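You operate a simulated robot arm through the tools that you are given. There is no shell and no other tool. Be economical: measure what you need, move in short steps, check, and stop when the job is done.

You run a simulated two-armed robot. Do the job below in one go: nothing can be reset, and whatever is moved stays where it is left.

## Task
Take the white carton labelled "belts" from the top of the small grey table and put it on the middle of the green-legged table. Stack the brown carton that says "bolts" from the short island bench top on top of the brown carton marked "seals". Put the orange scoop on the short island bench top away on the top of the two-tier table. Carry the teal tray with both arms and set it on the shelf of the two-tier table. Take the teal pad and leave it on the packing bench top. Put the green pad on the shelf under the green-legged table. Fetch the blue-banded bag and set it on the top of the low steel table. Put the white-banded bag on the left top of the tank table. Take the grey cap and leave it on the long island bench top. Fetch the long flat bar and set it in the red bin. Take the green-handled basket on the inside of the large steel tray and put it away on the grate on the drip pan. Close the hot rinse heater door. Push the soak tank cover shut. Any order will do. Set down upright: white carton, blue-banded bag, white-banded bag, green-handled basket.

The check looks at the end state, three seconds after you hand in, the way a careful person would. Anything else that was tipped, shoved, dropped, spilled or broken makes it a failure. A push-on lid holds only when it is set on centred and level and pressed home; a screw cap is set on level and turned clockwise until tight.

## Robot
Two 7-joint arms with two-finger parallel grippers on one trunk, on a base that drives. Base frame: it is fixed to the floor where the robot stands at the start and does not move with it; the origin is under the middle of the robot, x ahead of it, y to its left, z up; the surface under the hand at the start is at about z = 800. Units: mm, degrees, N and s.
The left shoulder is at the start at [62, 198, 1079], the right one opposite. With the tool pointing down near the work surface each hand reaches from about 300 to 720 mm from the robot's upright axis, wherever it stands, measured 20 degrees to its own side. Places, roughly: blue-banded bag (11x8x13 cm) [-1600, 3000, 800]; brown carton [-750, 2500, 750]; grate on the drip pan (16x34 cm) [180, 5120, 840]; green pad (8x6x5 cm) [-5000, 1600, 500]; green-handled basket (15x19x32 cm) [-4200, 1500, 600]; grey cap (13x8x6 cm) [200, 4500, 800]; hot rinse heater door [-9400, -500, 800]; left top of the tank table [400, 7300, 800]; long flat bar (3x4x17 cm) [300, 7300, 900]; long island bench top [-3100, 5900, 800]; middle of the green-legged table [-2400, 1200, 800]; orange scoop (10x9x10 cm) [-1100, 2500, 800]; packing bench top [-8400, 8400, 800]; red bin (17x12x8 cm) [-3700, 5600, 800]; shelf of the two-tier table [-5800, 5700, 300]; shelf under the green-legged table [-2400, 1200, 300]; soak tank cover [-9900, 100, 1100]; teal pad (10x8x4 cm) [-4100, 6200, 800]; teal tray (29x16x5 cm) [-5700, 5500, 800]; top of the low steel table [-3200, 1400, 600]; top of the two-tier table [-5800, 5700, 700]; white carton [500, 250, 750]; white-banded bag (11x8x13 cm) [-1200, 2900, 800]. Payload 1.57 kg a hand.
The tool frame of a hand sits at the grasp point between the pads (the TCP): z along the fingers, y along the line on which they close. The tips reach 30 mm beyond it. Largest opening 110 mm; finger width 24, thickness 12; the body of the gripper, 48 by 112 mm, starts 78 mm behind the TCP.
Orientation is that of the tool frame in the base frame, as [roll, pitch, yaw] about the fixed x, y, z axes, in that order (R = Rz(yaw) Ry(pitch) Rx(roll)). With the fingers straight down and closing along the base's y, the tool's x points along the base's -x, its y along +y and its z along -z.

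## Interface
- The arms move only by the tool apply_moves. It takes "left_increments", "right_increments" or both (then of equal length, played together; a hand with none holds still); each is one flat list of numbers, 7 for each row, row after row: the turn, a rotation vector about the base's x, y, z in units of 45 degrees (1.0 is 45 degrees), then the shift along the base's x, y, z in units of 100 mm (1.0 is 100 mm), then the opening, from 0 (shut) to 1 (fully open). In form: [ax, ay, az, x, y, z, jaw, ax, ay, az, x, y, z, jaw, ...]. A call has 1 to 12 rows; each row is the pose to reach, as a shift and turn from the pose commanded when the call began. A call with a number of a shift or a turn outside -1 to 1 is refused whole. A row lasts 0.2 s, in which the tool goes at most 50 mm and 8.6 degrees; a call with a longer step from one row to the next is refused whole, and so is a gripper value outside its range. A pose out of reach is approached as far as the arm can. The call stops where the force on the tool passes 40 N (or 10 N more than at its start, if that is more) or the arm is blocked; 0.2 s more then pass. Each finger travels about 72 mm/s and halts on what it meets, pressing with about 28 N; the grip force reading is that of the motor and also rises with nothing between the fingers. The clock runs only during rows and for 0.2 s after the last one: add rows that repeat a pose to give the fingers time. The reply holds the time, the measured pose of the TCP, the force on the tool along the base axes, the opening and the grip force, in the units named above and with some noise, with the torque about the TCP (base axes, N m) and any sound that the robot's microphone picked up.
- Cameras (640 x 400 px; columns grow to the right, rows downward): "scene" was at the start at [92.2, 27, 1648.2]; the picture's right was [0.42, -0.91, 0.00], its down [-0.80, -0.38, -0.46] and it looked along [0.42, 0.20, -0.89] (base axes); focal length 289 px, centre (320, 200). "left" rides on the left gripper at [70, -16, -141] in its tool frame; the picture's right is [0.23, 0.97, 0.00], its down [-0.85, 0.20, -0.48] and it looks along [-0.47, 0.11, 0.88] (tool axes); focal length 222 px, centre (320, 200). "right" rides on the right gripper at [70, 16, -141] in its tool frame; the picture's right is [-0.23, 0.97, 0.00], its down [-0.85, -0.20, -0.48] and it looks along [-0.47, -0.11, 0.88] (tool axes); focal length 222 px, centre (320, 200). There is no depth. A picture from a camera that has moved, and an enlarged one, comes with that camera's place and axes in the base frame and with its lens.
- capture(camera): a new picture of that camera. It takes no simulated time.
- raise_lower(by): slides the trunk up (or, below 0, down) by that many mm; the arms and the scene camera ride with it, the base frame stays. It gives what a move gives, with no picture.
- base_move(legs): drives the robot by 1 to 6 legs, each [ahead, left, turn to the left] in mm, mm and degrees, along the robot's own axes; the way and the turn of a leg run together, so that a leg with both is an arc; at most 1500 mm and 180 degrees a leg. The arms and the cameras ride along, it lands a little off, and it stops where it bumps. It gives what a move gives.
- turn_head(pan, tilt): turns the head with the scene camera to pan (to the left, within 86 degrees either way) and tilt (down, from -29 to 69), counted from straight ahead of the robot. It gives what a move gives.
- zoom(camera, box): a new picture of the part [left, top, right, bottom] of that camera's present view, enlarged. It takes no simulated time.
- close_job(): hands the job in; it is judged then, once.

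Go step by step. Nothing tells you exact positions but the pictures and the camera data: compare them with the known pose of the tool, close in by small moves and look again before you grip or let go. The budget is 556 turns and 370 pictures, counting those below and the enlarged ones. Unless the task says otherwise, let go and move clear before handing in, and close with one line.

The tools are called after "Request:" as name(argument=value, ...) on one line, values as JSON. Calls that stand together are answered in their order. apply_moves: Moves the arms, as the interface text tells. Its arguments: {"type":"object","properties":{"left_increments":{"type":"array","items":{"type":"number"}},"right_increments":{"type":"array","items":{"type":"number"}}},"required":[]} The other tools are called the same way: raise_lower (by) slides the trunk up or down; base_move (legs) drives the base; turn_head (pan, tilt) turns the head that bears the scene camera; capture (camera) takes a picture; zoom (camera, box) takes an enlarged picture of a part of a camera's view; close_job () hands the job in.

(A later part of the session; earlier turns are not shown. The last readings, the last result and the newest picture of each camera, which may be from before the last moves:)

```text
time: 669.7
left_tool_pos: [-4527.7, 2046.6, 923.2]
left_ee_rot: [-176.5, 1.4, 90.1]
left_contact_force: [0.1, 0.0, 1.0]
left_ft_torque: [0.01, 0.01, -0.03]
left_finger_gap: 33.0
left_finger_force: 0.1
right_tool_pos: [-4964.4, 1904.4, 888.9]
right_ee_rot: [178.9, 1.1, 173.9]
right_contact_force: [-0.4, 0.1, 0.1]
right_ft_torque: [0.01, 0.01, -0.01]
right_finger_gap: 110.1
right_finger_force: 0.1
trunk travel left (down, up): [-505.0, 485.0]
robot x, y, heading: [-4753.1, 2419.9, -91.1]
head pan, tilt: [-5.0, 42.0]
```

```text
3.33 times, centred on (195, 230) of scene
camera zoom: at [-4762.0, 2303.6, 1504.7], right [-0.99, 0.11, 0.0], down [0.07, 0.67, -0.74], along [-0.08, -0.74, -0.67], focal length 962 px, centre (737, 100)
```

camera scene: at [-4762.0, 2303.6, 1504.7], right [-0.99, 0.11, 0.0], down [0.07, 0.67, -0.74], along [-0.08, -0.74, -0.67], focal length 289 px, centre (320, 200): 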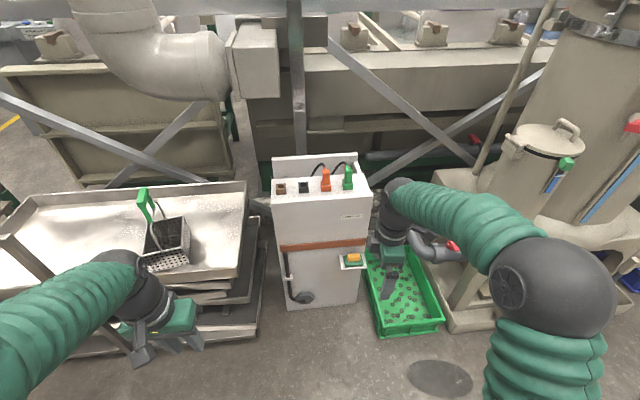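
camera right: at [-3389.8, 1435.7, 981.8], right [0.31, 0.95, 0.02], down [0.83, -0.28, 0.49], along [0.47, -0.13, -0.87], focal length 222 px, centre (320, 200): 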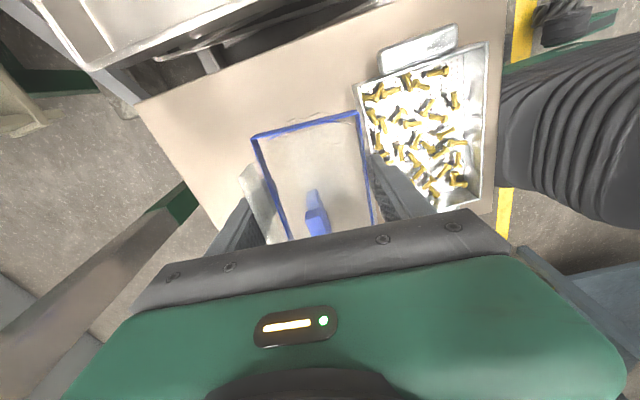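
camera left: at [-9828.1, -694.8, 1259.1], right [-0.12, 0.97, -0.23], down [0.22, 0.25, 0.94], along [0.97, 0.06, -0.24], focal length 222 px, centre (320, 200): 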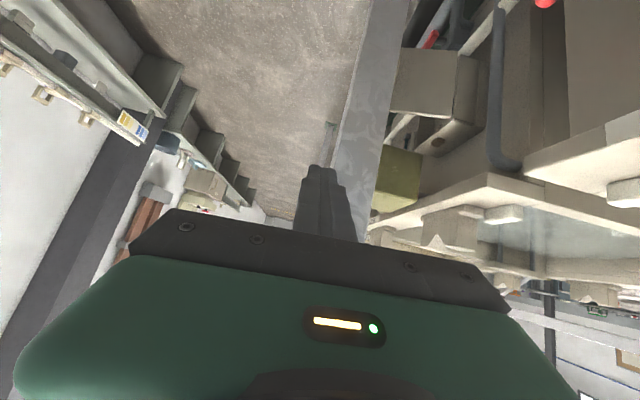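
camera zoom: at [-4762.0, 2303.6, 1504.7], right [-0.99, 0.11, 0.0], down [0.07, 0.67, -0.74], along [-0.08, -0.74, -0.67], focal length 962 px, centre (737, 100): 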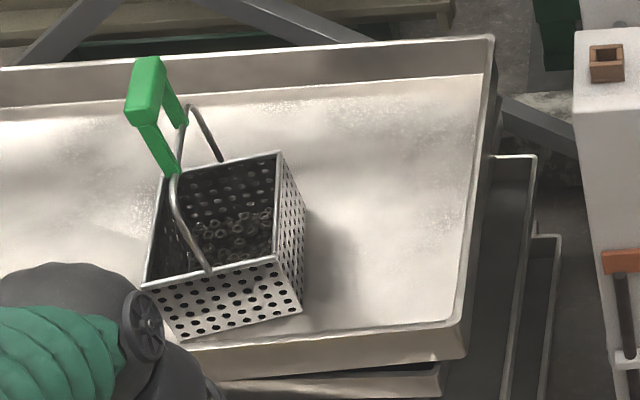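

The pad has an orange grip on top; I'll hold that grip with the right hand pitched 40° forward (so it can go under the table later). First I turn the hand back to natural yaw.

Request:
apply_moves(right_increments=[0, 0, -0.17, 0, 0, 0, 1, 0, 0, -0.34, 0, 0, 0, 1, 0, 0, -0.51, 0, 0, 0, 1, 0, 0, -0.68, 0, 0, 0, 1, 0, 0, -0.85, 0, 0, 0, 1, 0, 0, -1, 0, 0, 0, 1])

Request:
apply_moves(right_increments=[0, 0, -0.17, 0, 0, 0, 1, 0, 0, -0.34, 0, 0, 0, 1, 0, 0, -0.51, 0, 0, 0, 1, 0, 0, -0.68, 0, 0, 0, 1, 0, 0, -0.85, 0, 0, 0, 1, 0, 0, -0.87, 0, 0, 0, 1])

Request:
base_move(legs=[[80, 0, 1.1]])

Request:
raise_lower(by=-250)

Request:
apply_moves(right_increments=[-0.18, 0, 0, 0, 0, 0, 1, -0.36, 0, 0, 0, 0, 0, 1, -0.54, 0, 0, 0, 0, 0, 1, -0.72, 0, 0, 0, 0, 0, 1, -0.89, 0, 0, 0, 0, 0, 1])

Request:
capture(camera="right")

Request:
capture(camera="scene")

```text
time: 671.1
left_tool_pos: [-4527.6, 2047.7, 921.8]
left_ee_rot: [-176.3, 1.3, 90.0]
left_contact_force: [0.2, 0.7, 1.2]
left_ft_torque: [0.04, 0.04, -0.02]
left_finger_gap: 32.8
left_finger_force: 0.1
right_tool_pos: [-4963.5, 1904.4, 888.2]
right_ee_rot: [178.9, 1.0, 128.7]
right_contact_force: [-0.7, -0.3, 0.3]
right_ft_torque: [-0.02, -0.01, 0.03]
right_finger_gap: 110.0
right_finger_force: 0.0
trunk travel left (down, up): [-505.0, 485.0]
robot x, y, heading: [-4750.4, 2419.9, -91.5]
head pan, tilt: [-5.0, 42.0]
```

```text
time: 672.5
left_tool_pos: [-4525.5, 2047.3, 921.7]
left_ee_rot: [-176.3, 1.4, 90.0]
left_contact_force: [-0.1, 0.1, -0.2]
left_ft_torque: [0.02, 0.04, 0.03]
left_finger_gap: 32.9
left_finger_force: 0.0
right_tool_pos: [-4961.4, 1903.6, 889.0]
right_ee_rot: [179.0, 1.0, 89.7]
right_contact_force: [-0.1, -0.2, -0.1]
right_ft_torque: [-0.02, -0.01, -0.01]
right_finger_gap: 110.0
right_finger_force: 0.0
trunk travel left (down, up): [-505.0, 485.0]
robot x, y, heading: [-4750.6, 2420.5, -91.2]
head pan, tilt: [-5.0, 42.0]
```

```text
time: 673.6
left_tool_pos: [-4519.8, 1971.3, 922.0]
left_ee_rot: [-176.3, 1.3, 91.1]
left_contact_force: [-1.1, -0.4, 0.4]
left_ft_torque: [0.03, -0.01, -0.03]
left_finger_gap: 33.0
left_finger_force: 0.1
right_tool_pos: [-4954.1, 1819.0, 888.6]
right_ee_rot: [179.0, 0.9, 90.9]
right_contact_force: [0.0, -0.1, -0.6]
right_ft_torque: [0.03, -0.02, -0.01]
right_finger_gap: 110.1
right_finger_force: 0.0
trunk travel left (down, up): [-505.0, 485.0]
robot x, y, heading: [-4753.8, 2344.1, -90.0]
head pan, tilt: [-5.0, 42.0]
```

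```text
time: 676.2
left_tool_pos: [-4518.8, 1972.9, 671.7]
left_ee_rot: [-176.3, 1.4, 91.0]
left_contact_force: [0.4, -0.1, 0.8]
left_ft_torque: [0.01, -0.03, -0.01]
left_finger_gap: 32.8
left_finger_force: 0.1
right_tool_pos: [-4953.6, 1819.1, 639.2]
right_ee_rot: [179.0, 1.0, 90.9]
right_contact_force: [-0.3, 1.0, 0.8]
right_ft_torque: [0.01, 0.03, 0.01]
right_finger_gap: 109.9
right_finger_force: 0.1
trunk travel left (down, up): [-255.0, 735.0]
robot x, y, heading: [-4752.1, 2342.8, -90.0]
head pan, tilt: [-5.0, 42.0]
```

```text
time: 677.4
left_tool_pos: [-4520.5, 1972.4, 672.2]
left_ee_rot: [-176.3, 1.3, 91.1]
left_contact_force: [-0.6, -0.8, -0.3]
left_ft_torque: [-0.01, 0.02, 0.0]
left_finger_gap: 33.1
left_finger_force: 0.1
right_tool_pos: [-4954.1, 1821.9, 640.1]
right_ee_rot: [179.7, 41.1, 91.2]
right_contact_force: [-0.4, -1.6, -0.2]
right_ft_torque: [0.01, 0.0, -0.02]
right_finger_gap: 109.9
right_finger_force: 0.0
trunk travel left (down, up): [-255.0, 735.0]
robot x, y, heading: [-4752.2, 2343.6, -90.2]
head pan, tilt: [-5.0, 42.0]
```

```text
166 pictures are left
camera right: at [-4941.3, 1966.3, 700.2], right [0.98, -0.15, 0.15], down [-0.19, -0.33, 0.92], along [-0.09, -0.93, -0.36], focal length 222 px, centre (320, 200)
```

right: 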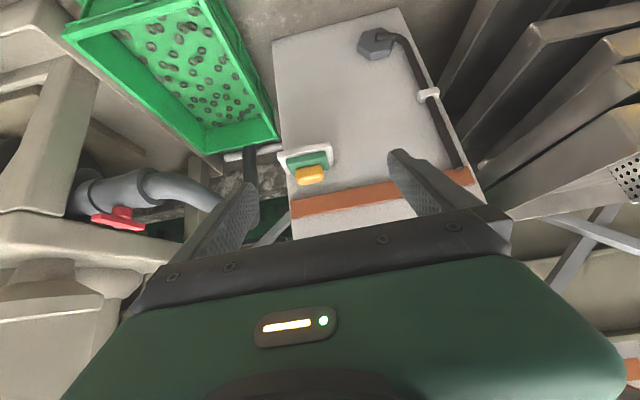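

```text
165 pictures are left
camera scene: at [-4759.7, 2224.5, 1254.8], right [-1.0, 0.09, 0.0], down [0.06, 0.67, -0.74], along [-0.07, -0.74, -0.67], focal length 289 px, centre (320, 200)
```

scene: 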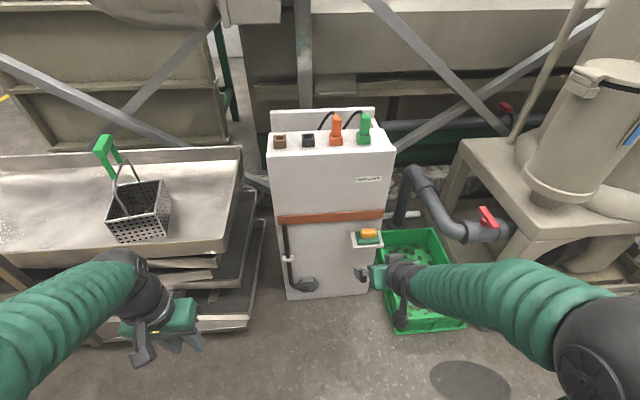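

Triangulated: the orange grip is at about (-4994, 1568, 491). I move closer, lower, and keep the left hand back and up.

Request:
apply_moves(left_increments=[0, 0, 0, 0.1, 0.2, 0.3, 0.3, 0, 0, 0, 0.2, 0.4, 0.6, 0.3, 0, 0, 0, 0.3, 0.5, 0.9, 0.3, 0, 0, 0, 0.3, 0.5, 1, 0.3], right_increments=[0, 0, 0, -0.1, 0, 0, 1, 0, 0, 0, -0.2, 0, 0, 1, 0, 0, 0, -0.35, 0, 0, 1, 0, 0, 0, -0.38, 0, 0, 1])

Request:
base_move(legs=[[150, 0, 0]])

Request:
raise_lower(by=-60)

Request:
capture(camera="right")

Request:
zoom(camera="scene", box=[310, 190, 450, 290])

```text
time: 678.4
left_tool_pos: [-4490.0, 2023.8, 773.0]
left_ee_rot: [-176.3, 1.4, 91.1]
left_contact_force: [-0.5, 0.1, 1.3]
left_ft_torque: [0.02, 0.01, -0.01]
left_finger_gap: 33.1
left_finger_force: 0.1
right_tool_pos: [-4992.2, 1822.0, 638.3]
right_ee_rot: [179.6, 41.1, 91.2]
right_contact_force: [0.5, 0.8, 0.0]
right_ft_torque: [0.01, 0.01, -0.01]
right_finger_gap: 110.0
right_finger_force: 0.1
trunk travel left (down, up): [-255.0, 735.0]
robot x, y, heading: [-4755.6, 2339.8, -90.1]
head pan, tilt: [-5.0, 42.0]
```

```text
time: 679.7
left_tool_pos: [-4491.7, 1871.8, 770.9]
left_ee_rot: [-176.3, 1.2, 91.0]
left_contact_force: [-0.5, 0.4, -1.1]
left_ft_torque: [0.04, 0.0, -0.03]
left_finger_gap: 33.0
left_finger_force: 0.0
right_tool_pos: [-4994.2, 1671.8, 636.5]
right_ee_rot: [179.7, 40.9, 91.0]
right_contact_force: [0.4, -0.3, 0.3]
right_ft_torque: [-0.01, 0.02, 0.02]
right_finger_gap: 109.8
right_finger_force: 0.3
trunk travel left (down, up): [-255.0, 735.0]
robot x, y, heading: [-4757.0, 2188.6, -90.4]
head pan, tilt: [-5.0, 42.0]
```

```text
time: 680.7
left_tool_pos: [-4491.9, 1875.1, 712.9]
left_ee_rot: [-176.3, 1.3, 90.9]
left_contact_force: [0.4, 0.2, -0.7]
left_ft_torque: [0.02, -0.02, -0.02]
left_finger_gap: 32.9
left_finger_force: 0.1
right_tool_pos: [-4994.0, 1672.9, 579.7]
right_ee_rot: [179.7, 41.2, 91.0]
right_contact_force: [-0.3, 0.7, 0.6]
right_ft_torque: [0.0, 0.0, 0.0]
right_finger_gap: 110.0
right_finger_force: 0.0
trunk travel left (down, up): [-195.0, 795.0]
robot x, y, heading: [-4755.0, 2194.3, -90.6]
head pan, tilt: [-5.0, 42.0]
```

```text
164 pictures are left
camera right: at [-4980.7, 1816.7, 639.9], right [0.98, -0.15, 0.15], down [-0.2, -0.33, 0.92], along [-0.09, -0.93, -0.36], focal length 222 px, centre (320, 200)
```

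right: 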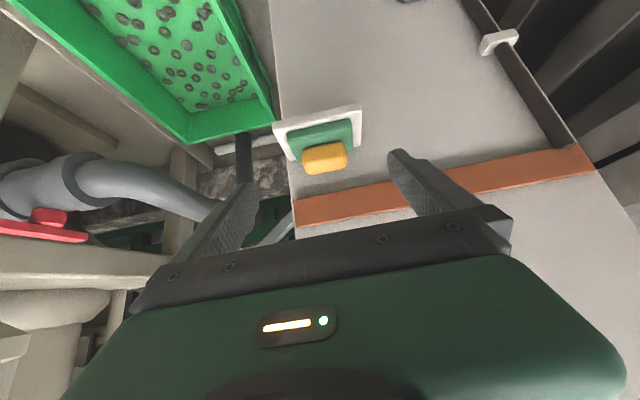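

```text
4.00 times, centred on (380, 240) of scene
camera zoom: at [-4760.4, 2075.8, 1194.9], right [-1.0, 0.09, 0.0], down [0.06, 0.67, -0.74], along [-0.07, -0.74, -0.67], focal length 1154 px, centre (80, 40)
```

zoom: 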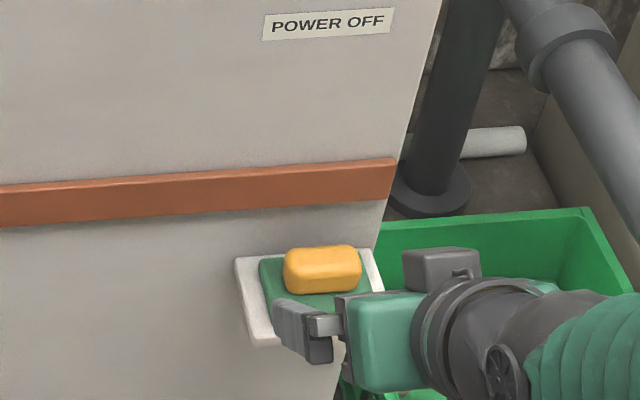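

Grip centre confirmed (-4991, 1567, 487). I bring the fingers around it.

Request:
apply_moves(right_increments=[0, 0, 0, 0.03, -0.35, -0.1, 0.9, 0, 0, 0, 0.03, -0.7, -0.3, 0.9, 0, 0, 0, 0.03, -0.93, -0.5, 0.9, 0, 0, 0, 0.03, -0.96, -0.7, 0.9])

Request:
zoom(camera="right", box=[200, 80, 440, 240])

Request:
zoom(camera="scene", box=[310, 190, 450, 290])

```text
time: 681.7
left_tool_pos: [-4491.4, 1872.6, 712.5]
left_ee_rot: [-176.3, 1.3, 91.0]
left_contact_force: [0.2, -0.2, 0.6]
left_ft_torque: [-0.01, 0.04, -0.01]
left_finger_gap: 33.0
left_finger_force: 0.0
right_tool_pos: [-4991.6, 1577.2, 509.4]
right_ee_rot: [179.7, 41.1, 90.9]
right_contact_force: [0.2, 1.3, 0.5]
right_ft_torque: [0.02, -0.01, 0.0]
right_finger_gap: 99.1
right_finger_force: 0.0
trunk travel left (down, up): [-195.0, 795.0]
robot x, y, heading: [-4755.8, 2192.9, -90.6]
head pan, tilt: [-5.0, 42.0]
```

```text
2.50 times, centred on (320, 160) of right
camera zoom: at [-4978.2, 1721.2, 570.3], right [0.98, -0.15, 0.15], down [-0.2, -0.34, 0.92], along [-0.09, -0.93, -0.36], focal length 555 px, centre (320, 300)
```

zoom: 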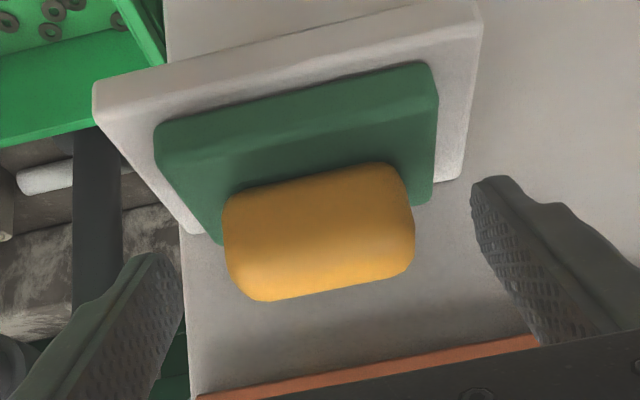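

```text
4.00 times, centred on (380, 240) of scene
camera zoom: at [-4760.6, 2074.8, 1194.8], right [-1.0, 0.09, 0.0], down [0.06, 0.67, -0.74], along [-0.07, -0.74, -0.67], focal length 1154 px, centre (80, 40)
```

zoom: 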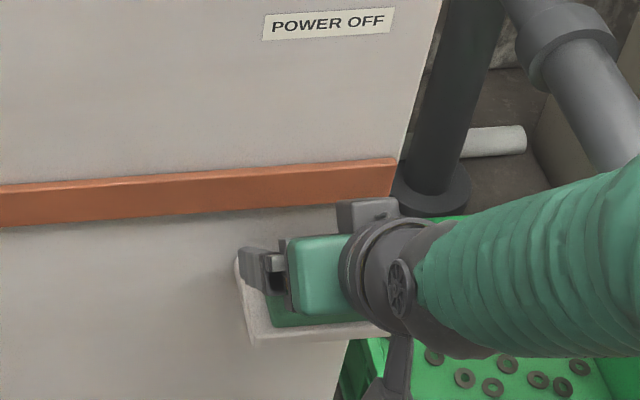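

Fingertips reach past the grip's middle. I close.

Request:
apply_moves(right_increments=[0, 0, 0, 0, 0, 0, 0.6, 0, 0, 0, 0, 0, 0, 0.3, 0, 0, 0, 0, 0, 0, 0, 0, 0, 0, 0, 0, 0, 0])

Request:
apply_moves(right_increments=[0, 0, 0, 0, 0, 0.15, 0, 0, 0, 0, 0, 0, 0.4, 0, 0, 0, 0, 0, 0.2, 0.7, 0, 0, 0, 0, 0, 0.5, 0.9, 0, 0, 0, 0, 0, 0.9, 0.9, 0])

Request:
capture(camera="right")

Request:
zoom(camera="scene", box=[310, 190, 450, 290])

```text
time: 682.7
left_tool_pos: [-4492.7, 1872.7, 711.9]
left_ee_rot: [-176.2, 1.3, 91.0]
left_contact_force: [0.6, 0.6, -0.1]
left_ft_torque: [-0.01, -0.01, 0.01]
left_finger_gap: 33.0
left_finger_force: 0.1
right_tool_pos: [-4991.7, 1577.1, 510.3]
right_ee_rot: [179.6, 41.0, 90.9]
right_contact_force: [-0.2, 0.1, 0.2]
right_ft_torque: [-0.01, 0.01, 0.0]
right_finger_gap: 55.1
right_finger_force: 27.8
trunk travel left (down, up): [-195.0, 795.0]
robot x, y, heading: [-4753.7, 2195.4, -90.2]
head pan, tilt: [-5.0, 42.0]
```

```text
time: 683.9
left_tool_pos: [-4492.9, 1873.7, 712.7]
left_ee_rot: [-176.4, 1.4, 91.0]
left_contact_force: [-1.0, 0.9, -0.7]
left_ft_torque: [-0.01, -0.05, -0.02]
left_finger_gap: 32.9
left_finger_force: 0.1
right_tool_pos: [-4988.5, 1664.4, 599.3]
right_ee_rot: [179.7, 41.0, 91.1]
right_contact_force: [-1.6, -0.1, 0.1]
right_ft_torque: [0.0, 0.01, -0.01]
right_finger_gap: 55.5
right_finger_force: 28.0
trunk travel left (down, up): [-195.0, 795.0]
robot x, y, heading: [-4756.9, 2189.1, -90.3]
head pan, tilt: [-5.0, 42.0]
```

```text
160 pictures are left
camera right: at [-4975.9, 1810.1, 660.7], right [0.98, -0.15, 0.15], down [-0.2, -0.34, 0.92], along [-0.09, -0.93, -0.36], focal length 222 px, centre (320, 200)
```

right: 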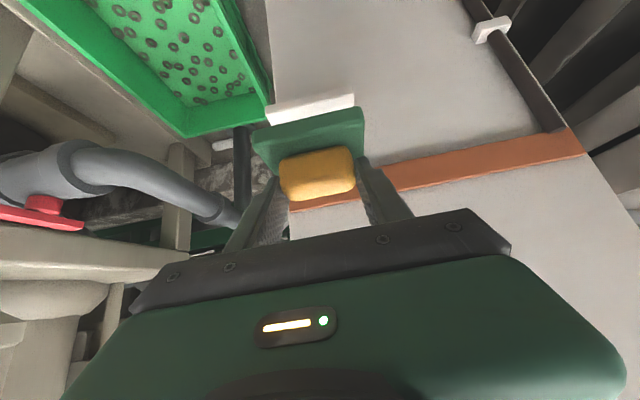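

```text
4.00 times, centred on (380, 240) of scene
camera zoom: at [-4760.6, 2076.2, 1194.9], right [-1.0, 0.09, 0.0], down [0.06, 0.67, -0.74], along [-0.07, -0.74, -0.67], focal length 1154 px, centre (80, 40)
```

zoom: 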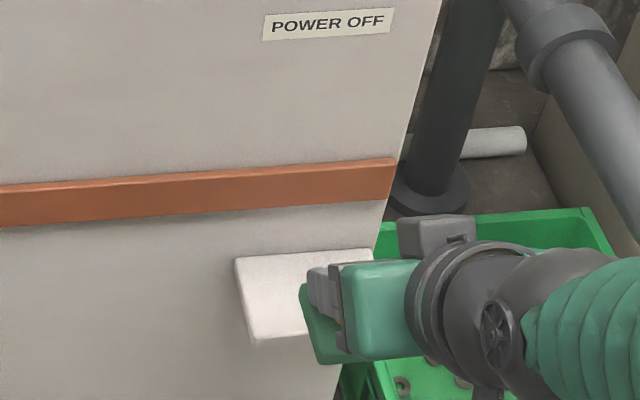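

The pad is held level. I raise the trunk and drive round to the open south side of the green-legged table, in checked steps.

Request:
raise_lower(by=400)

Request:
base_move(legs=[[-50, 0, 0.3], [0, 1100, 0], [0, 957, 0]])

```text
time: 687.8
left_tool_pos: [-4491.9, 1872.5, 1111.3]
left_ee_rot: [-176.4, 1.3, 90.9]
left_contact_force: [-0.5, -1.0, 0.5]
left_ft_torque: [0.03, -0.04, 0.03]
left_finger_gap: 33.2
left_finger_force: 0.1
right_tool_pos: [-4988.6, 1663.8, 998.7]
right_ee_rot: [179.7, 41.0, 91.0]
right_contact_force: [0.2, -0.2, -0.4]
right_ft_torque: [0.02, 0.02, -0.01]
right_finger_gap: 55.0
right_finger_force: 27.6
trunk travel left (down, up): [-595.0, 395.0]
robot x, y, heading: [-4756.3, 2191.7, -90.3]
head pan, tilt: [-5.0, 42.0]
```

```text
time: 698.6
left_tool_pos: [-2409.2, 1982.6, 1112.9]
left_ee_rot: [-176.6, 1.3, 94.0]
left_contact_force: [0.8, 0.5, -0.3]
left_ft_torque: [-0.02, -0.05, 0.02]
left_finger_gap: 33.2
left_finger_force: 0.1
right_tool_pos: [-2894.1, 1748.4, 999.5]
right_ee_rot: [179.5, 41.0, 94.1]
right_contact_force: [-0.2, 0.7, -0.9]
right_ft_torque: [0.0, -0.01, 0.0]
right_finger_gap: 55.5
right_finger_force: 28.4
trunk travel left (down, up): [-595.0, 395.0]
robot x, y, heading: [-2684.7, 2288.8, -87.4]
head pan, tilt: [-5.0, 42.0]
```

Request:
base_move(legs=[[0, 0, -2.6], [500, 0, 0]])

Request:
base_move(legs=[[0, 1300, 0]])

```text
time: 701.9
left_tool_pos: [-2421.2, 1475.0, 1111.0]
left_ee_rot: [-176.3, 1.3, 91.2]
left_contact_force: [0.3, 0.6, -0.1]
left_ft_torque: [-0.04, 0.02, 0.02]
left_finger_gap: 33.0
left_finger_force: 0.0
right_tool_pos: [-2918.8, 1264.6, 998.8]
right_ee_rot: [179.6, 41.1, 91.3]
right_contact_force: [1.0, -0.1, -1.5]
right_ft_torque: [-0.01, 0.02, 0.03]
right_finger_gap: 55.6
right_finger_force: 28.0
trunk travel left (down, up): [-595.0, 395.0]
robot x, y, heading: [-2686.2, 1790.8, -90.1]
head pan, tilt: [-5.0, 42.0]
```

```text
time: 708.5
left_tool_pos: [-1102.2, 1500.4, 1112.1]
left_ee_rot: [-176.4, 1.3, 93.1]
left_contact_force: [0.3, 0.1, 1.0]
left_ft_torque: [-0.04, -0.01, 0.01]
left_finger_gap: 32.8
left_finger_force: 0.1
right_tool_pos: [-1592.1, 1274.4, 999.5]
right_ee_rot: [179.6, 41.0, 92.9]
right_contact_force: [-0.3, 0.1, -0.4]
right_ft_torque: [0.0, -0.01, 0.02]
right_finger_gap: 55.2
right_finger_force: 28.0
trunk travel left (down, up): [-595.0, 395.0]
robot x, y, heading: [-1374.7, 1810.0, -88.3]
head pan, tilt: [-5.0, 42.0]
```

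Request:
base_move(legs=[[0, 0, -1.7], [1500, 0, 0], [0, 0, 180]])

Request:
turn_head(pan=60, tilt=30)

Request:
capture(camera="scene")

```text
time: 723.5
left_tool_pos: [-1597.5, 633.8, 1111.6]
left_ee_rot: [-176.3, 1.3, -90.4]
left_contact_force: [0.0, -0.9, 0.0]
left_ft_torque: [-0.04, 0.0, -0.02]
left_finger_gap: 33.0
left_finger_force: 0.0
right_tool_pos: [-1096.4, 832.3, 998.6]
right_ee_rot: [179.6, 41.1, -90.3]
right_contact_force: [-0.5, -0.3, -0.5]
right_ft_torque: [0.03, 0.01, 0.02]
right_finger_gap: 55.1
right_finger_force: 27.4
trunk travel left (down, up): [-595.0, 395.0]
robot x, y, heading: [-1342.5, 310.8, 88.0]
head pan, tilt: [-5.0, 42.0]
```

```text
time: 724.8
left_tool_pos: [-1598.5, 634.7, 1111.3]
left_ee_rot: [-176.3, 1.4, -90.4]
left_contact_force: [0.9, 0.4, 0.5]
left_ft_torque: [-0.01, -0.01, 0.0]
left_finger_gap: 33.0
left_finger_force: 0.1
right_tool_pos: [-1097.0, 830.4, 1000.5]
right_ee_rot: [179.7, 41.1, -90.3]
right_contact_force: [0.2, -0.5, -1.2]
right_ft_torque: [-0.02, 0.03, 0.0]
right_finger_gap: 55.3
right_finger_force: 28.2
trunk travel left (down, up): [-595.0, 395.0]
robot x, y, heading: [-1341.8, 311.6, 88.5]
head pan, tilt: [60.0, 30.0]
```

```text
158 pictures are left
camera scene: at [-1416.5, 387.9, 1613.1], right [0.53, 0.85, 0.0], down [0.43, -0.26, -0.87], along [-0.74, 0.45, -0.5], focal length 289 px, centre (320, 200)
```

scene: 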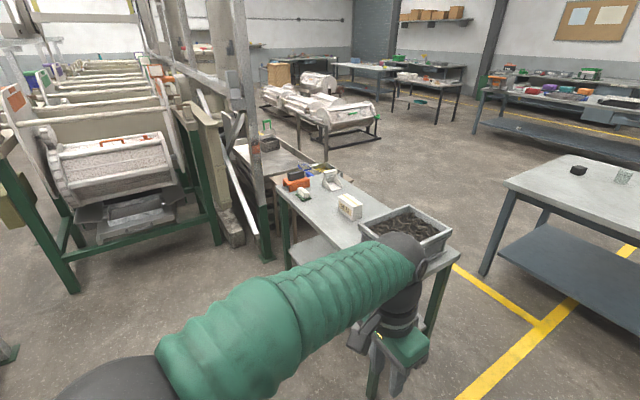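

Request:
base_move(legs=[[0, 0, 1.5], [0, 1250, 0]])

Request:
raise_lower(by=-390)

Request:
turn_head(pan=-15, tilt=40)

Request:
capture(camera="scene")

```text
time: 731.5
left_tool_pos: [-2854.6, 631.2, 1111.9]
left_ee_rot: [-176.5, 1.4, -88.9]
left_contact_force: [-0.4, -0.1, 0.2]
left_ft_torque: [0.0, -0.03, -0.02]
left_finger_gap: 33.1
left_finger_force: 0.0
right_tool_pos: [-2360.2, 839.9, 999.4]
right_ee_rot: [179.6, 40.9, -88.9]
right_contact_force: [-0.1, -0.3, -1.9]
right_ft_torque: [-0.03, -0.04, 0.01]
right_finger_gap: 55.1
right_finger_force: 28.3
trunk travel left (down, up): [-595.0, 395.0]
robot x, y, heading: [-2595.9, 312.3, 90.0]
head pan, tilt: [60.0, 30.0]
```

```text
time: 735.2
left_tool_pos: [-2856.8, 629.9, 721.6]
left_ee_rot: [-176.4, 1.4, -88.9]
left_contact_force: [-0.1, -0.1, 0.8]
left_ft_torque: [0.02, -0.01, 0.03]
left_finger_gap: 33.2
left_finger_force: 0.1
right_tool_pos: [-2360.7, 841.5, 608.9]
right_ee_rot: [179.7, 41.1, -88.8]
right_contact_force: [1.0, -0.3, 0.0]
right_ft_torque: [0.01, -0.01, 0.04]
right_finger_gap: 55.6
right_finger_force: 27.6
trunk travel left (down, up): [-205.0, 785.0]
robot x, y, heading: [-2591.6, 313.0, 89.7]
head pan, tilt: [60.0, 30.0]
```

```text
time: 736.7
left_tool_pos: [-2855.6, 630.7, 721.2]
left_ee_rot: [-176.3, 1.4, -88.9]
left_contact_force: [0.4, 0.9, 0.1]
left_ft_torque: [-0.04, 0.01, 0.01]
left_finger_gap: 33.1
left_finger_force: 0.0
right_tool_pos: [-2361.0, 840.6, 609.4]
right_ee_rot: [179.6, 41.1, -88.8]
right_contact_force: [-0.5, 0.4, -1.1]
right_ft_torque: [0.01, 0.0, 0.03]
right_finger_gap: 55.4
right_finger_force: 28.1
trunk travel left (down, up): [-205.0, 785.0]
robot x, y, heading: [-2592.1, 315.8, 89.6]
head pan, tilt: [-15.0, 40.0]
```

```text
157 pictures are left
camera scene: at [-2569.3, 425.9, 1207.8], right [0.97, -0.26, 0.0], down [-0.17, -0.62, -0.77], along [0.2, 0.74, -0.64], focal length 289 px, centre (320, 200)
```

scene: 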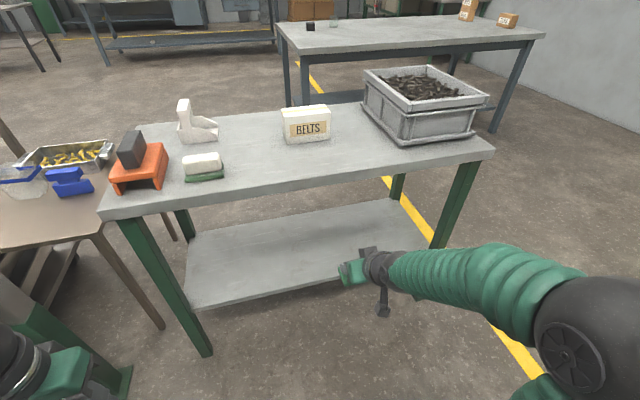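

The shelf (z≈305) is empty. I lower fully and drive in 270 mm.

Request:
raise_lower(by=-195)

Request:
base_move(legs=[[270, 0, 0.3]])

Request:
capture(camera="scene")

Request:
capture(camera="right")

```text
time: 738.9
left_tool_pos: [-2856.3, 629.9, 527.7]
left_ee_rot: [-176.3, 1.4, -88.8]
left_contact_force: [0.2, -0.1, -0.5]
left_ft_torque: [-0.01, 0.01, 0.03]
left_finger_gap: 32.9
left_finger_force: 0.0
right_tool_pos: [-2361.3, 839.8, 415.2]
right_ee_rot: [179.7, 41.0, -88.8]
right_contact_force: [-0.6, 0.1, -0.8]
right_ft_torque: [0.02, 0.01, 0.05]
right_finger_gap: 55.6
right_finger_force: 28.6
trunk travel left (down, up): [-10.0, 980.0]
robot x, y, heading: [-2594.3, 310.8, 90.0]
head pan, tilt: [-15.0, 40.0]
```

```text
time: 740.7
left_tool_pos: [-2857.5, 891.7, 528.1]
left_ee_rot: [-176.3, 1.4, -88.6]
left_contact_force: [0.1, 0.0, -0.1]
left_ft_torque: [0.01, 0.0, 0.02]
left_finger_gap: 33.1
left_finger_force: 0.1
right_tool_pos: [-2363.8, 1103.6, 415.4]
right_ee_rot: [179.7, 41.1, -88.4]
right_contact_force: [-0.4, -1.0, -0.8]
right_ft_torque: [0.03, 0.01, -0.03]
right_finger_gap: 55.3
right_finger_force: 28.1
trunk travel left (down, up): [-10.0, 980.0]
robot x, y, heading: [-2594.3, 573.5, 90.3]
head pan, tilt: [-15.0, 40.0]
```

```text
156 pictures are left
camera scene: at [-2569.7, 687.6, 1012.8], right [0.97, -0.26, 0.0], down [-0.17, -0.62, -0.77], along [0.2, 0.74, -0.64], focal length 289 px, centre (320, 200)
```

scene: 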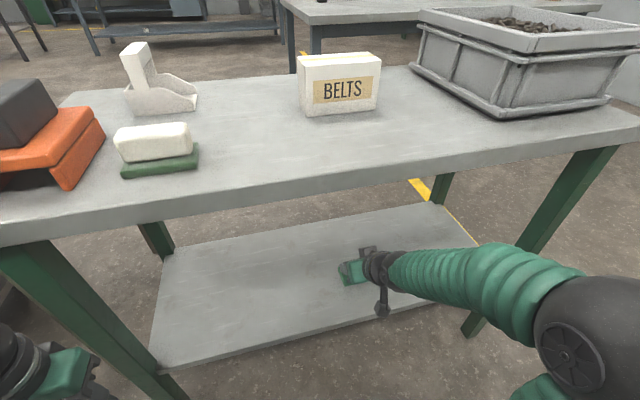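

```text
155 pictures are left
camera right: at [-2374.8, 956.7, 475.6], right [-0.98, 0.14, 0.15], down [0.19, 0.34, 0.92], along [0.08, 0.93, -0.36], focal length 222 px, centre (320, 200)
```

right: 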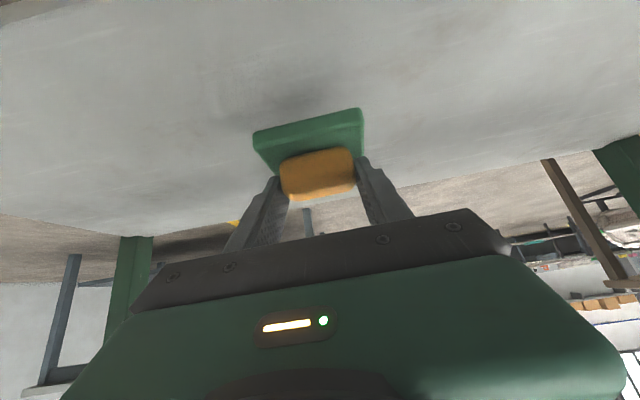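

The pad is over the shelf. I lower it to contact.

Request:
apply_moves(right_increments=[0, 0, 0, 0, 0.1, -0.2, 0, 0, 0, 0, 0, 0.15, -0.3, 0, 0, 0, 0, 0, 0.15, -0.38, 0, 0, 0, 0, 0, 0.15, -0.43, 0])

```text
time: 741.7
left_tool_pos: [-2857.9, 889.9, 528.4]
left_ee_rot: [-176.3, 1.3, -88.7]
left_contact_force: [-1.1, -0.3, 0.3]
left_ft_torque: [0.02, -0.03, -0.01]
left_finger_gap: 32.9
left_finger_force: 0.1
right_tool_pos: [-2362.7, 1118.0, 374.1]
right_ee_rot: [179.9, 41.3, -88.4]
right_contact_force: [0.7, -1.5, 11.3]
right_ft_torque: [-0.34, -0.23, 0.08]
right_finger_gap: 55.4
right_finger_force: 27.8
trunk travel left (down, up): [-10.0, 980.0]
robot x, y, heading: [-2595.8, 578.3, 90.4]
head pan, tilt: [-15.0, 40.0]
```

Request:
apply_moves(right_increments=[0, 0, 0, 0, 0, 0.01, 0.7, 0, 0, 0, 0, 0, 0.01, 0.9, 0, 0, 0, 0, 0, 0.01, 0.9, 0, 0, 0, 0, -0.1, 0.2, 0.9, 0, 0, 0, 0, -0.2, 0.4, 0.9, 0, 0, 0, 0, -0.4, 0.5, 0.9])

Request:
capture(camera="right")

Request:
base_move(legs=[[-300, 0, 0]])

Request:
capture(camera="scene")

```text
time: 743.1
left_tool_pos: [-2857.3, 890.9, 527.3]
left_ee_rot: [-176.2, 1.3, -88.6]
left_contact_force: [-0.8, -0.5, 0.5]
left_ft_torque: [0.0, -0.08, -0.05]
left_finger_gap: 33.1
left_finger_force: 0.1
right_tool_pos: [-2363.1, 1074.8, 422.5]
right_ee_rot: [179.8, 41.1, -88.4]
right_contact_force: [0.0, -0.1, -0.4]
right_ft_torque: [0.0, -0.02, -0.03]
right_finger_gap: 98.9
right_finger_force: 0.1
trunk travel left (down, up): [-10.0, 980.0]
robot x, y, heading: [-2594.0, 577.8, 89.8]
head pan, tilt: [-15.0, 40.0]
```

```text
154 pictures are left
camera right: at [-2375.0, 929.2, 484.7], right [-0.98, 0.14, 0.15], down [0.19, 0.34, 0.92], along [0.08, 0.93, -0.36], focal length 222 px, centre (320, 200)
```

right: 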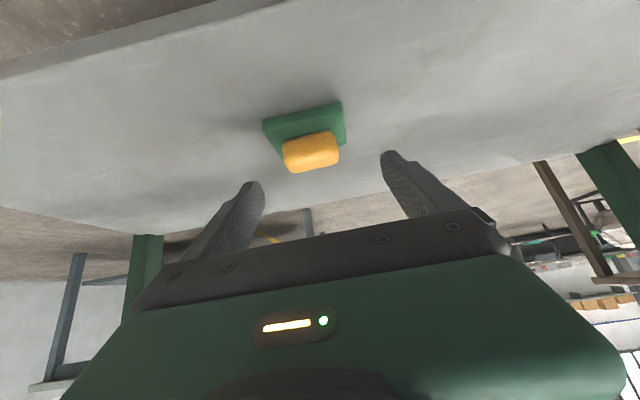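

```text
time: 745.2
left_tool_pos: [-2857.0, 588.1, 527.3]
left_ee_rot: [-176.3, 1.3, -88.7]
left_contact_force: [-0.6, 0.0, 0.7]
left_ft_torque: [-0.03, -0.01, 0.0]
left_finger_gap: 32.9
left_finger_force: 0.1
right_tool_pos: [-2362.6, 772.5, 423.9]
right_ee_rot: [179.7, 41.1, -88.5]
right_contact_force: [0.5, 0.6, -1.1]
right_ft_torque: [0.0, -0.03, -0.01]
right_finger_gap: 98.9
right_finger_force: 0.0
trunk travel left (down, up): [-10.0, 980.0]
robot x, y, heading: [-2593.6, 271.2, 90.1]
head pan, tilt: [-15.0, 40.0]
```

```text
153 pictures are left
camera scene: at [-2569.3, 383.9, 1012.8], right [0.97, -0.26, 0.0], down [-0.17, -0.62, -0.77], along [0.2, 0.74, -0.64], focal length 289 px, centre (320, 200)
```

scene: 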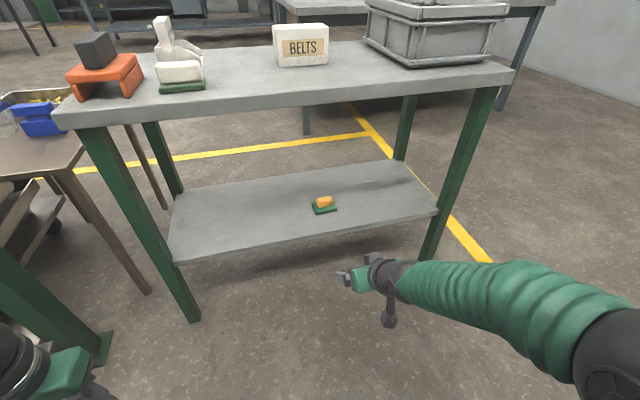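

The green pad lies on the shelf. Now the basket: I restore the right hand, raise the trunk and drive back round to the north side of the large steel tray.

Request:
raise_lower(by=400)

Request:
raise_lower(by=300)

Request:
apply_moves(right_increments=[-0.18, 0, 0, 0, 0, 0, 1, -0.36, 0, 0, 0, 0, 0, 1, -0.54, 0, 0, 0, -0.1, 0, 1, -0.72, 0, 0, 0, -0.3, 0, 1, -0.91, 0, 0, 0, -0.5, 0, 1])

Request:
base_move(legs=[[0, -1230, 0]])

```text
time: 749.0
left_tool_pos: [-2857.2, 587.7, 927.6]
left_ee_rot: [-176.4, 1.4, -88.8]
left_contact_force: [0.0, -0.7, 0.1]
left_ft_torque: [0.0, 0.02, -0.02]
left_finger_gap: 33.0
left_finger_force: 0.1
right_tool_pos: [-2363.4, 771.5, 823.5]
right_ee_rot: [179.7, 41.2, -88.7]
right_contact_force: [0.4, 0.8, -0.7]
right_ft_torque: [-0.03, -0.05, -0.01]
right_finger_gap: 99.0
right_finger_force: 0.0
trunk travel left (down, up): [-410.0, 580.0]
robot x, y, heading: [-2590.4, 272.9, 90.0]
head pan, tilt: [-15.0, 40.0]
```

```text
time: 752.0
left_tool_pos: [-2857.0, 588.1, 1227.2]
left_ee_rot: [-176.3, 1.4, -88.7]
left_contact_force: [-0.8, -0.1, -0.4]
left_ft_torque: [-0.01, 0.0, 0.03]
left_finger_gap: 33.0
left_finger_force: 0.1
right_tool_pos: [-2362.5, 774.9, 1123.4]
right_ee_rot: [179.6, 41.1, -88.6]
right_contact_force: [0.1, 0.2, -0.4]
right_ft_torque: [0.01, 0.03, 0.01]
right_finger_gap: 98.6
right_finger_force: 0.2
trunk travel left (down, up): [-710.0, 280.0]
robot x, y, heading: [-2592.8, 276.5, 89.7]
head pan, tilt: [-15.0, 40.0]
```

```text
time: 753.2
left_tool_pos: [-2857.7, 589.2, 1226.8]
left_ee_rot: [-176.4, 1.2, -88.7]
left_contact_force: [-0.6, 0.4, -0.4]
left_ft_torque: [-0.01, -0.04, 0.05]
left_finger_gap: 33.2
left_finger_force: 0.1
right_tool_pos: [-2361.4, 723.6, 1122.7]
right_ee_rot: [178.8, 0.1, -88.9]
right_contact_force: [0.6, 0.2, -0.7]
right_ft_torque: [0.0, -0.01, 0.0]
right_finger_gap: 109.7
right_finger_force: 0.1
trunk travel left (down, up): [-710.0, 280.0]
robot x, y, heading: [-2591.2, 273.3, 90.0]
head pan, tilt: [-15.0, 40.0]
```

```text
time: 759.4
left_tool_pos: [-1629.6, 589.7, 1227.2]
left_ee_rot: [-176.2, 1.3, -88.4]
left_contact_force: [0.1, -0.1, 0.0]
left_ft_torque: [0.01, 0.03, -0.03]
left_finger_gap: 32.9
left_finger_force: 0.1
right_tool_pos: [-1136.0, 726.9, 1123.0]
right_ee_rot: [178.9, 0.3, -88.7]
right_contact_force: [-1.0, 0.0, -0.2]
right_ft_torque: [-0.02, 0.0, 0.0]
right_finger_gap: 110.2
right_finger_force: 0.0
trunk travel left (down, up): [-710.0, 280.0]
robot x, y, heading: [-1362.2, 274.6, 90.4]
head pan, tilt: [-15.0, 40.0]
```

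Request:
base_move(legs=[[1500, 0, -0.4], [0, 1340, 0]])

Request:
base_move(legs=[[600, 0, 0], [0, 0, 180]])

```text
time: 773.2
left_tool_pos: [-2956.8, 2099.8, 1228.0]
left_ee_rot: [-176.4, 1.4, -87.3]
left_contact_force: [1.1, 0.4, -0.7]
left_ft_torque: [0.01, 0.02, -0.01]
left_finger_gap: 32.9
left_finger_force: 0.1
right_tool_pos: [-2464.8, 2246.5, 1122.1]
right_ee_rot: [178.8, 0.2, -87.7]
right_contact_force: [-0.2, -1.0, 0.3]
right_ft_torque: [0.0, 0.05, 0.01]
right_finger_gap: 109.9
right_finger_force: 0.1
trunk travel left (down, up): [-710.0, 280.0]
robot x, y, heading: [-2685.2, 1788.7, 91.8]
head pan, tilt: [-15.0, 40.0]
```

```text
time: 784.1
left_tool_pos: [-2401.4, 2103.3, 1226.6]
left_ee_rot: [-176.3, 1.4, 99.3]
left_contact_force: [0.1, 0.5, -0.3]
left_ft_torque: [0.0, 0.0, 0.0]
left_finger_gap: 33.1
left_finger_force: 0.1
right_tool_pos: [-2871.1, 1901.2, 1123.4]
right_ee_rot: [178.8, 0.2, 99.0]
right_contact_force: [-0.6, 0.0, -0.1]
right_ft_torque: [0.02, 0.03, -0.02]
right_finger_gap: 110.1
right_finger_force: 0.0
trunk travel left (down, up): [-710.0, 280.0]
robot x, y, heading: [-2704.0, 2379.7, -82.3]
head pan, tilt: [-15.0, 40.0]
```

Request:
base_move(legs=[[0, 0, -7.7], [0, -1330, 0], [130, 0, 0]])

Request:
turn_head(pan=-10, tilt=50)

Request:
capture(camera="scene")

Request:
capture(camera="right")

```text
time: 792.3
left_tool_pos: [-3770.5, 1932.4, 1229.5]
left_ee_rot: [-176.1, 1.6, 92.2]
left_contact_force: [0.1, -0.1, 0.6]
left_ft_torque: [-0.06, 0.01, 0.0]
left_finger_gap: 33.2
left_finger_force: 0.1
right_tool_pos: [-4264.5, 1788.5, 1125.1]
right_ee_rot: [178.9, 0.4, 92.0]
right_contact_force: [0.5, -0.1, 0.5]
right_ft_torque: [0.0, 0.0, -0.02]
right_finger_gap: 109.9
right_finger_force: 0.1
trunk travel left (down, up): [-710.0, 280.0]
robot x, y, heading: [-4037.9, 2242.5, -89.1]
head pan, tilt: [-15.0, 40.0]
```

```text
time: 793.1
left_tool_pos: [-3771.7, 1928.1, 1226.5]
left_ee_rot: [-176.3, 1.4, 92.3]
left_contact_force: [0.4, -0.8, -0.4]
left_ft_torque: [0.02, 0.01, 0.03]
left_finger_gap: 32.8
left_finger_force: 0.0
right_tool_pos: [-4264.8, 1786.6, 1123.7]
right_ee_rot: [178.9, 0.2, 91.8]
right_contact_force: [0.4, 0.5, 0.2]
right_ft_torque: [0.0, -0.01, -0.02]
right_finger_gap: 110.0
right_finger_force: 0.0
trunk travel left (down, up): [-710.0, 280.0]
robot x, y, heading: [-4042.1, 2241.9, -88.7]
head pan, tilt: [-10.0, 50.0]
```

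```text
152 pictures are left
camera scene: at [-4049.8, 2130.3, 1698.6], right [-0.99, 0.16, 0.0], down [0.12, 0.76, -0.64], along [-0.1, -0.63, -0.77], focal length 289 px, centre (320, 200)
```

scene: 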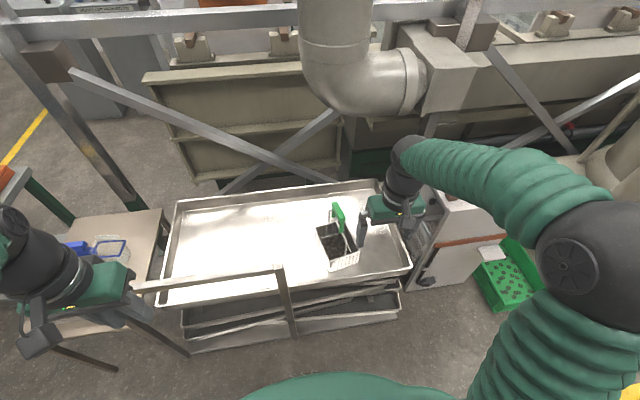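

```text
151 pictures are left
camera right: at [-4252.9, 1855.6, 1265.0], right [0.98, -0.2, 0.02], down [-0.18, -0.86, 0.48], along [-0.08, -0.47, -0.88], focal length 222 px, centre (320, 200)
```

right: 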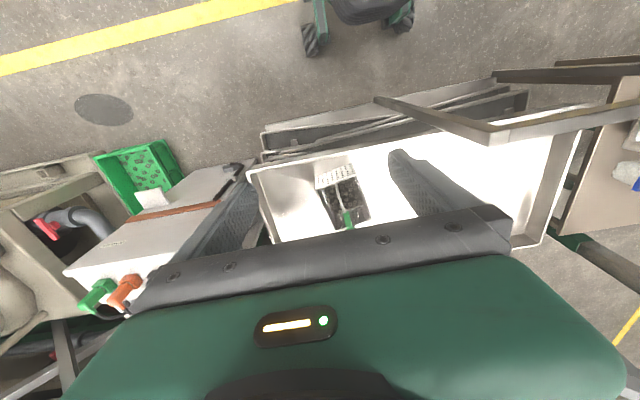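

Request:
zoom(camera="scene", box=[290, 190, 400, 280])

Request:
zoom(camera="right", box=[290, 150, 390, 240])

```text
4.44 times, centred on (345, 235) of scene
camera zoom: at [-4049.8, 2130.3, 1698.6], right [-0.99, 0.16, 0.0], down [0.12, 0.76, -0.64], along [-0.1, -0.63, -0.77], focal length 1282 px, centre (209, 44)
```

zoom: 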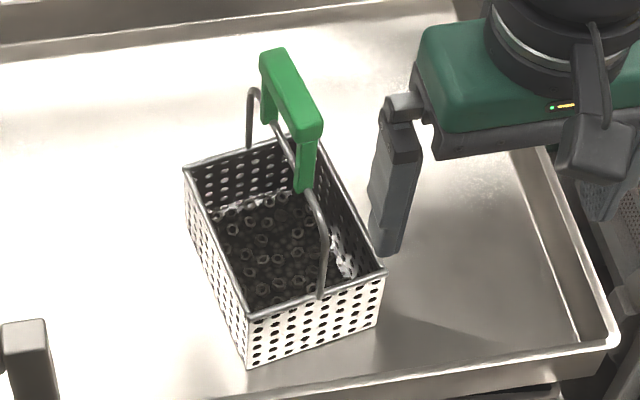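

```text
4.44 times, centred on (340, 195) of right
camera zoom: at [-4252.9, 1855.6, 1265.0], right [0.98, -0.2, 0.02], down [-0.18, -0.86, 0.48], along [-0.08, -0.47, -0.88], focal length 987 px, centre (231, 222)
```

zoom: 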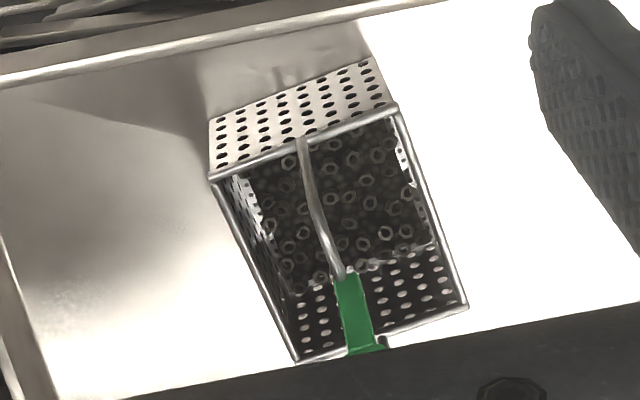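

The basket's green grip bar is at about (-4240, 1425), z≈745, along y turned ~10°; the cart's push handle juts out at x≥-3993. So I use the left hand from x≈-4430. Moving there.

Request:
apply_moves(left_increments=[0.01, -0.03, 0, 0, 0, 0, 1, 0.034, -0.08, 0.1, 0, 0, 0, 1, 0.034, -0.08, 0.2, 0, 0, 0, 1], right_increments=[0, 0, 0, 0, 0.4, 0, 1, 0, 0, 0, 0, 0.8, 0, 1, 0, 0, 0, 0, 1, 0, 1])

Request:
base_move(legs=[[0, -390, -1.3], [200, 0, 0]])

Request:
apply_moves(left_increments=[0, 0, 0, -0.2, -0.4, 0, 1, 0, 0, 0, -0.4, -0.8, 0, 1, 0, 0, 0, -0.5, -1, 0, 1])

Request:
apply_moves(left_increments=[0, 0, 0, -0.1, -0.45, 0, 1, 0, 0, 0, -0.2, -0.9, 0, 1, 0, 0, 0, -0.2, -1, 0, 1])

Request:
raise_lower(by=-250)

Request:
capture(camera="left")

Request:
capture(camera="scene")

```text
time: 793.9
left_tool_pos: [-3769.8, 1929.1, 1227.8]
left_ee_rot: [179.8, 0.3, 101.1]
left_contact_force: [-0.5, -0.2, -0.7]
left_ft_torque: [0.01, -0.03, 0.01]
left_finger_gap: 109.9
left_finger_force: 0.0
right_tool_pos: [-4263.4, 1886.2, 1124.3]
right_ee_rot: [178.8, 0.2, 91.9]
right_contact_force: [-0.3, -0.4, -0.5]
right_ft_torque: [0.01, -0.01, 0.0]
right_finger_gap: 110.1
right_finger_force: 0.0
trunk travel left (down, up): [-710.0, 280.0]
robot x, y, heading: [-4042.7, 2238.1, -89.2]
head pan, tilt: [-10.0, 50.0]
```

```text
time: 797.5
left_tool_pos: [-4162.4, 1720.9, 1229.3]
left_ee_rot: [179.7, 0.6, 99.9]
left_contact_force: [0.2, 0.6, -0.6]
left_ft_torque: [0.0, -0.01, 0.01]
left_finger_gap: 110.2
left_finger_force: 0.1
right_tool_pos: [-4654.4, 1690.0, 1124.4]
right_ee_rot: [178.8, 0.5, 90.8]
right_contact_force: [0.3, 0.7, 0.2]
right_ft_torque: [-0.04, -0.01, 0.0]
right_finger_gap: 109.8
right_finger_force: 0.2
trunk travel left (down, up): [-710.0, 280.0]
robot x, y, heading: [-4420.9, 2032.7, -90.4]
head pan, tilt: [-10.0, 50.0]
```

```text
time: 798.3
left_tool_pos: [-4210.1, 1616.0, 1229.1]
left_ee_rot: [179.8, 0.4, 99.9]
left_contact_force: [-0.4, 0.1, -0.7]
left_ft_torque: [0.01, -0.06, -0.01]
left_finger_gap: 109.8
left_finger_force: 0.0
right_tool_pos: [-4653.7, 1685.0, 1124.2]
right_ee_rot: [178.7, 0.2, 90.8]
right_contact_force: [0.3, -0.4, 0.2]
right_ft_torque: [-0.02, -0.01, 0.02]
right_finger_gap: 110.1
right_finger_force: 0.0
trunk travel left (down, up): [-710.0, 280.0]
robot x, y, heading: [-4422.2, 2034.9, -90.1]
head pan, tilt: [-10.0, 50.0]
```

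```text
time: 799.1
left_tool_pos: [-4232.2, 1518.7, 1229.5]
left_ee_rot: [180.0, 0.5, 99.9]
left_contact_force: [0.3, -0.4, 0.7]
left_ft_torque: [-0.02, -0.02, -0.03]
left_finger_gap: 110.2
left_finger_force: 0.1
right_tool_pos: [-4653.8, 1686.4, 1124.9]
right_ee_rot: [178.8, 0.3, 90.6]
right_contact_force: [0.1, -0.3, -0.5]
right_ft_torque: [0.01, 0.0, 0.03]
right_finger_gap: 109.9
right_finger_force: 0.0
trunk travel left (down, up): [-710.0, 280.0]
robot x, y, heading: [-4421.3, 2037.0, -90.3]
head pan, tilt: [-10.0, 50.0]
```

```text
time: 801.7
left_tool_pos: [-4231.6, 1517.3, 977.0]
left_ee_rot: [179.9, 0.3, 99.9]
left_contact_force: [-0.4, -0.4, 0.5]
left_ft_torque: [0.01, 0.0, -0.06]
left_finger_gap: 109.9
left_finger_force: 0.0
right_tool_pos: [-4652.2, 1687.3, 874.0]
right_ee_rot: [178.7, 0.2, 90.7]
right_contact_force: [0.1, 0.3, -0.2]
right_ft_torque: [-0.04, 0.0, 0.0]
right_finger_gap: 110.0
right_finger_force: 0.0
trunk travel left (down, up): [-460.0, 530.0]
robot x, y, heading: [-4422.9, 2034.4, -90.5]
head pan, tilt: [-10.0, 50.0]
```

```text
148 pictures are left
camera left: at [-4260.1, 1584.8, 1118.3], right [0.92, 0.39, 0.0], down [0.34, -0.8, 0.48], along [0.19, -0.45, -0.87], focal length 222 px, centre (320, 200)
```

left: 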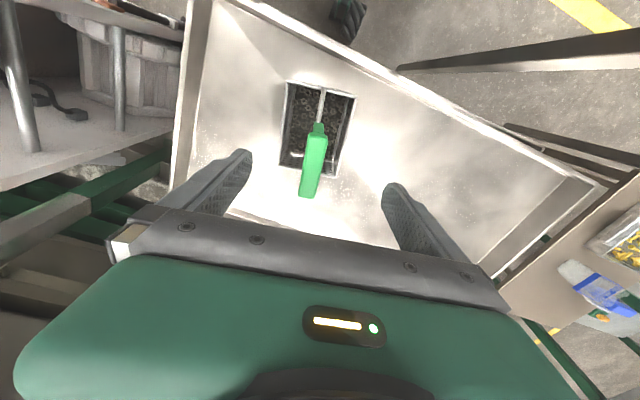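

```text
147 pictures are left
camera scene: at [-4433.9, 1924.3, 1448.6], right [-0.98, 0.18, 0.0], down [0.14, 0.75, -0.64], along [-0.12, -0.63, -0.77], focal length 289 px, centre (320, 200)
```

scene: 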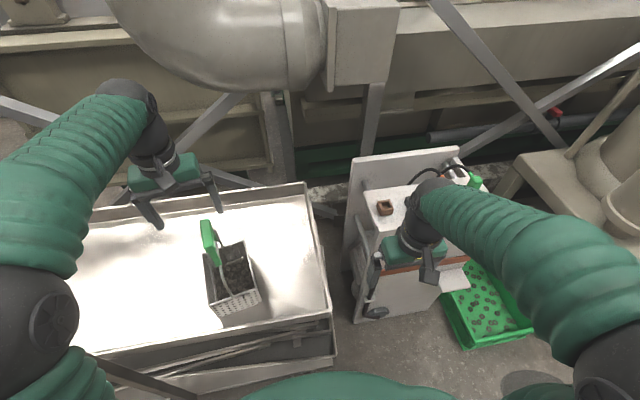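

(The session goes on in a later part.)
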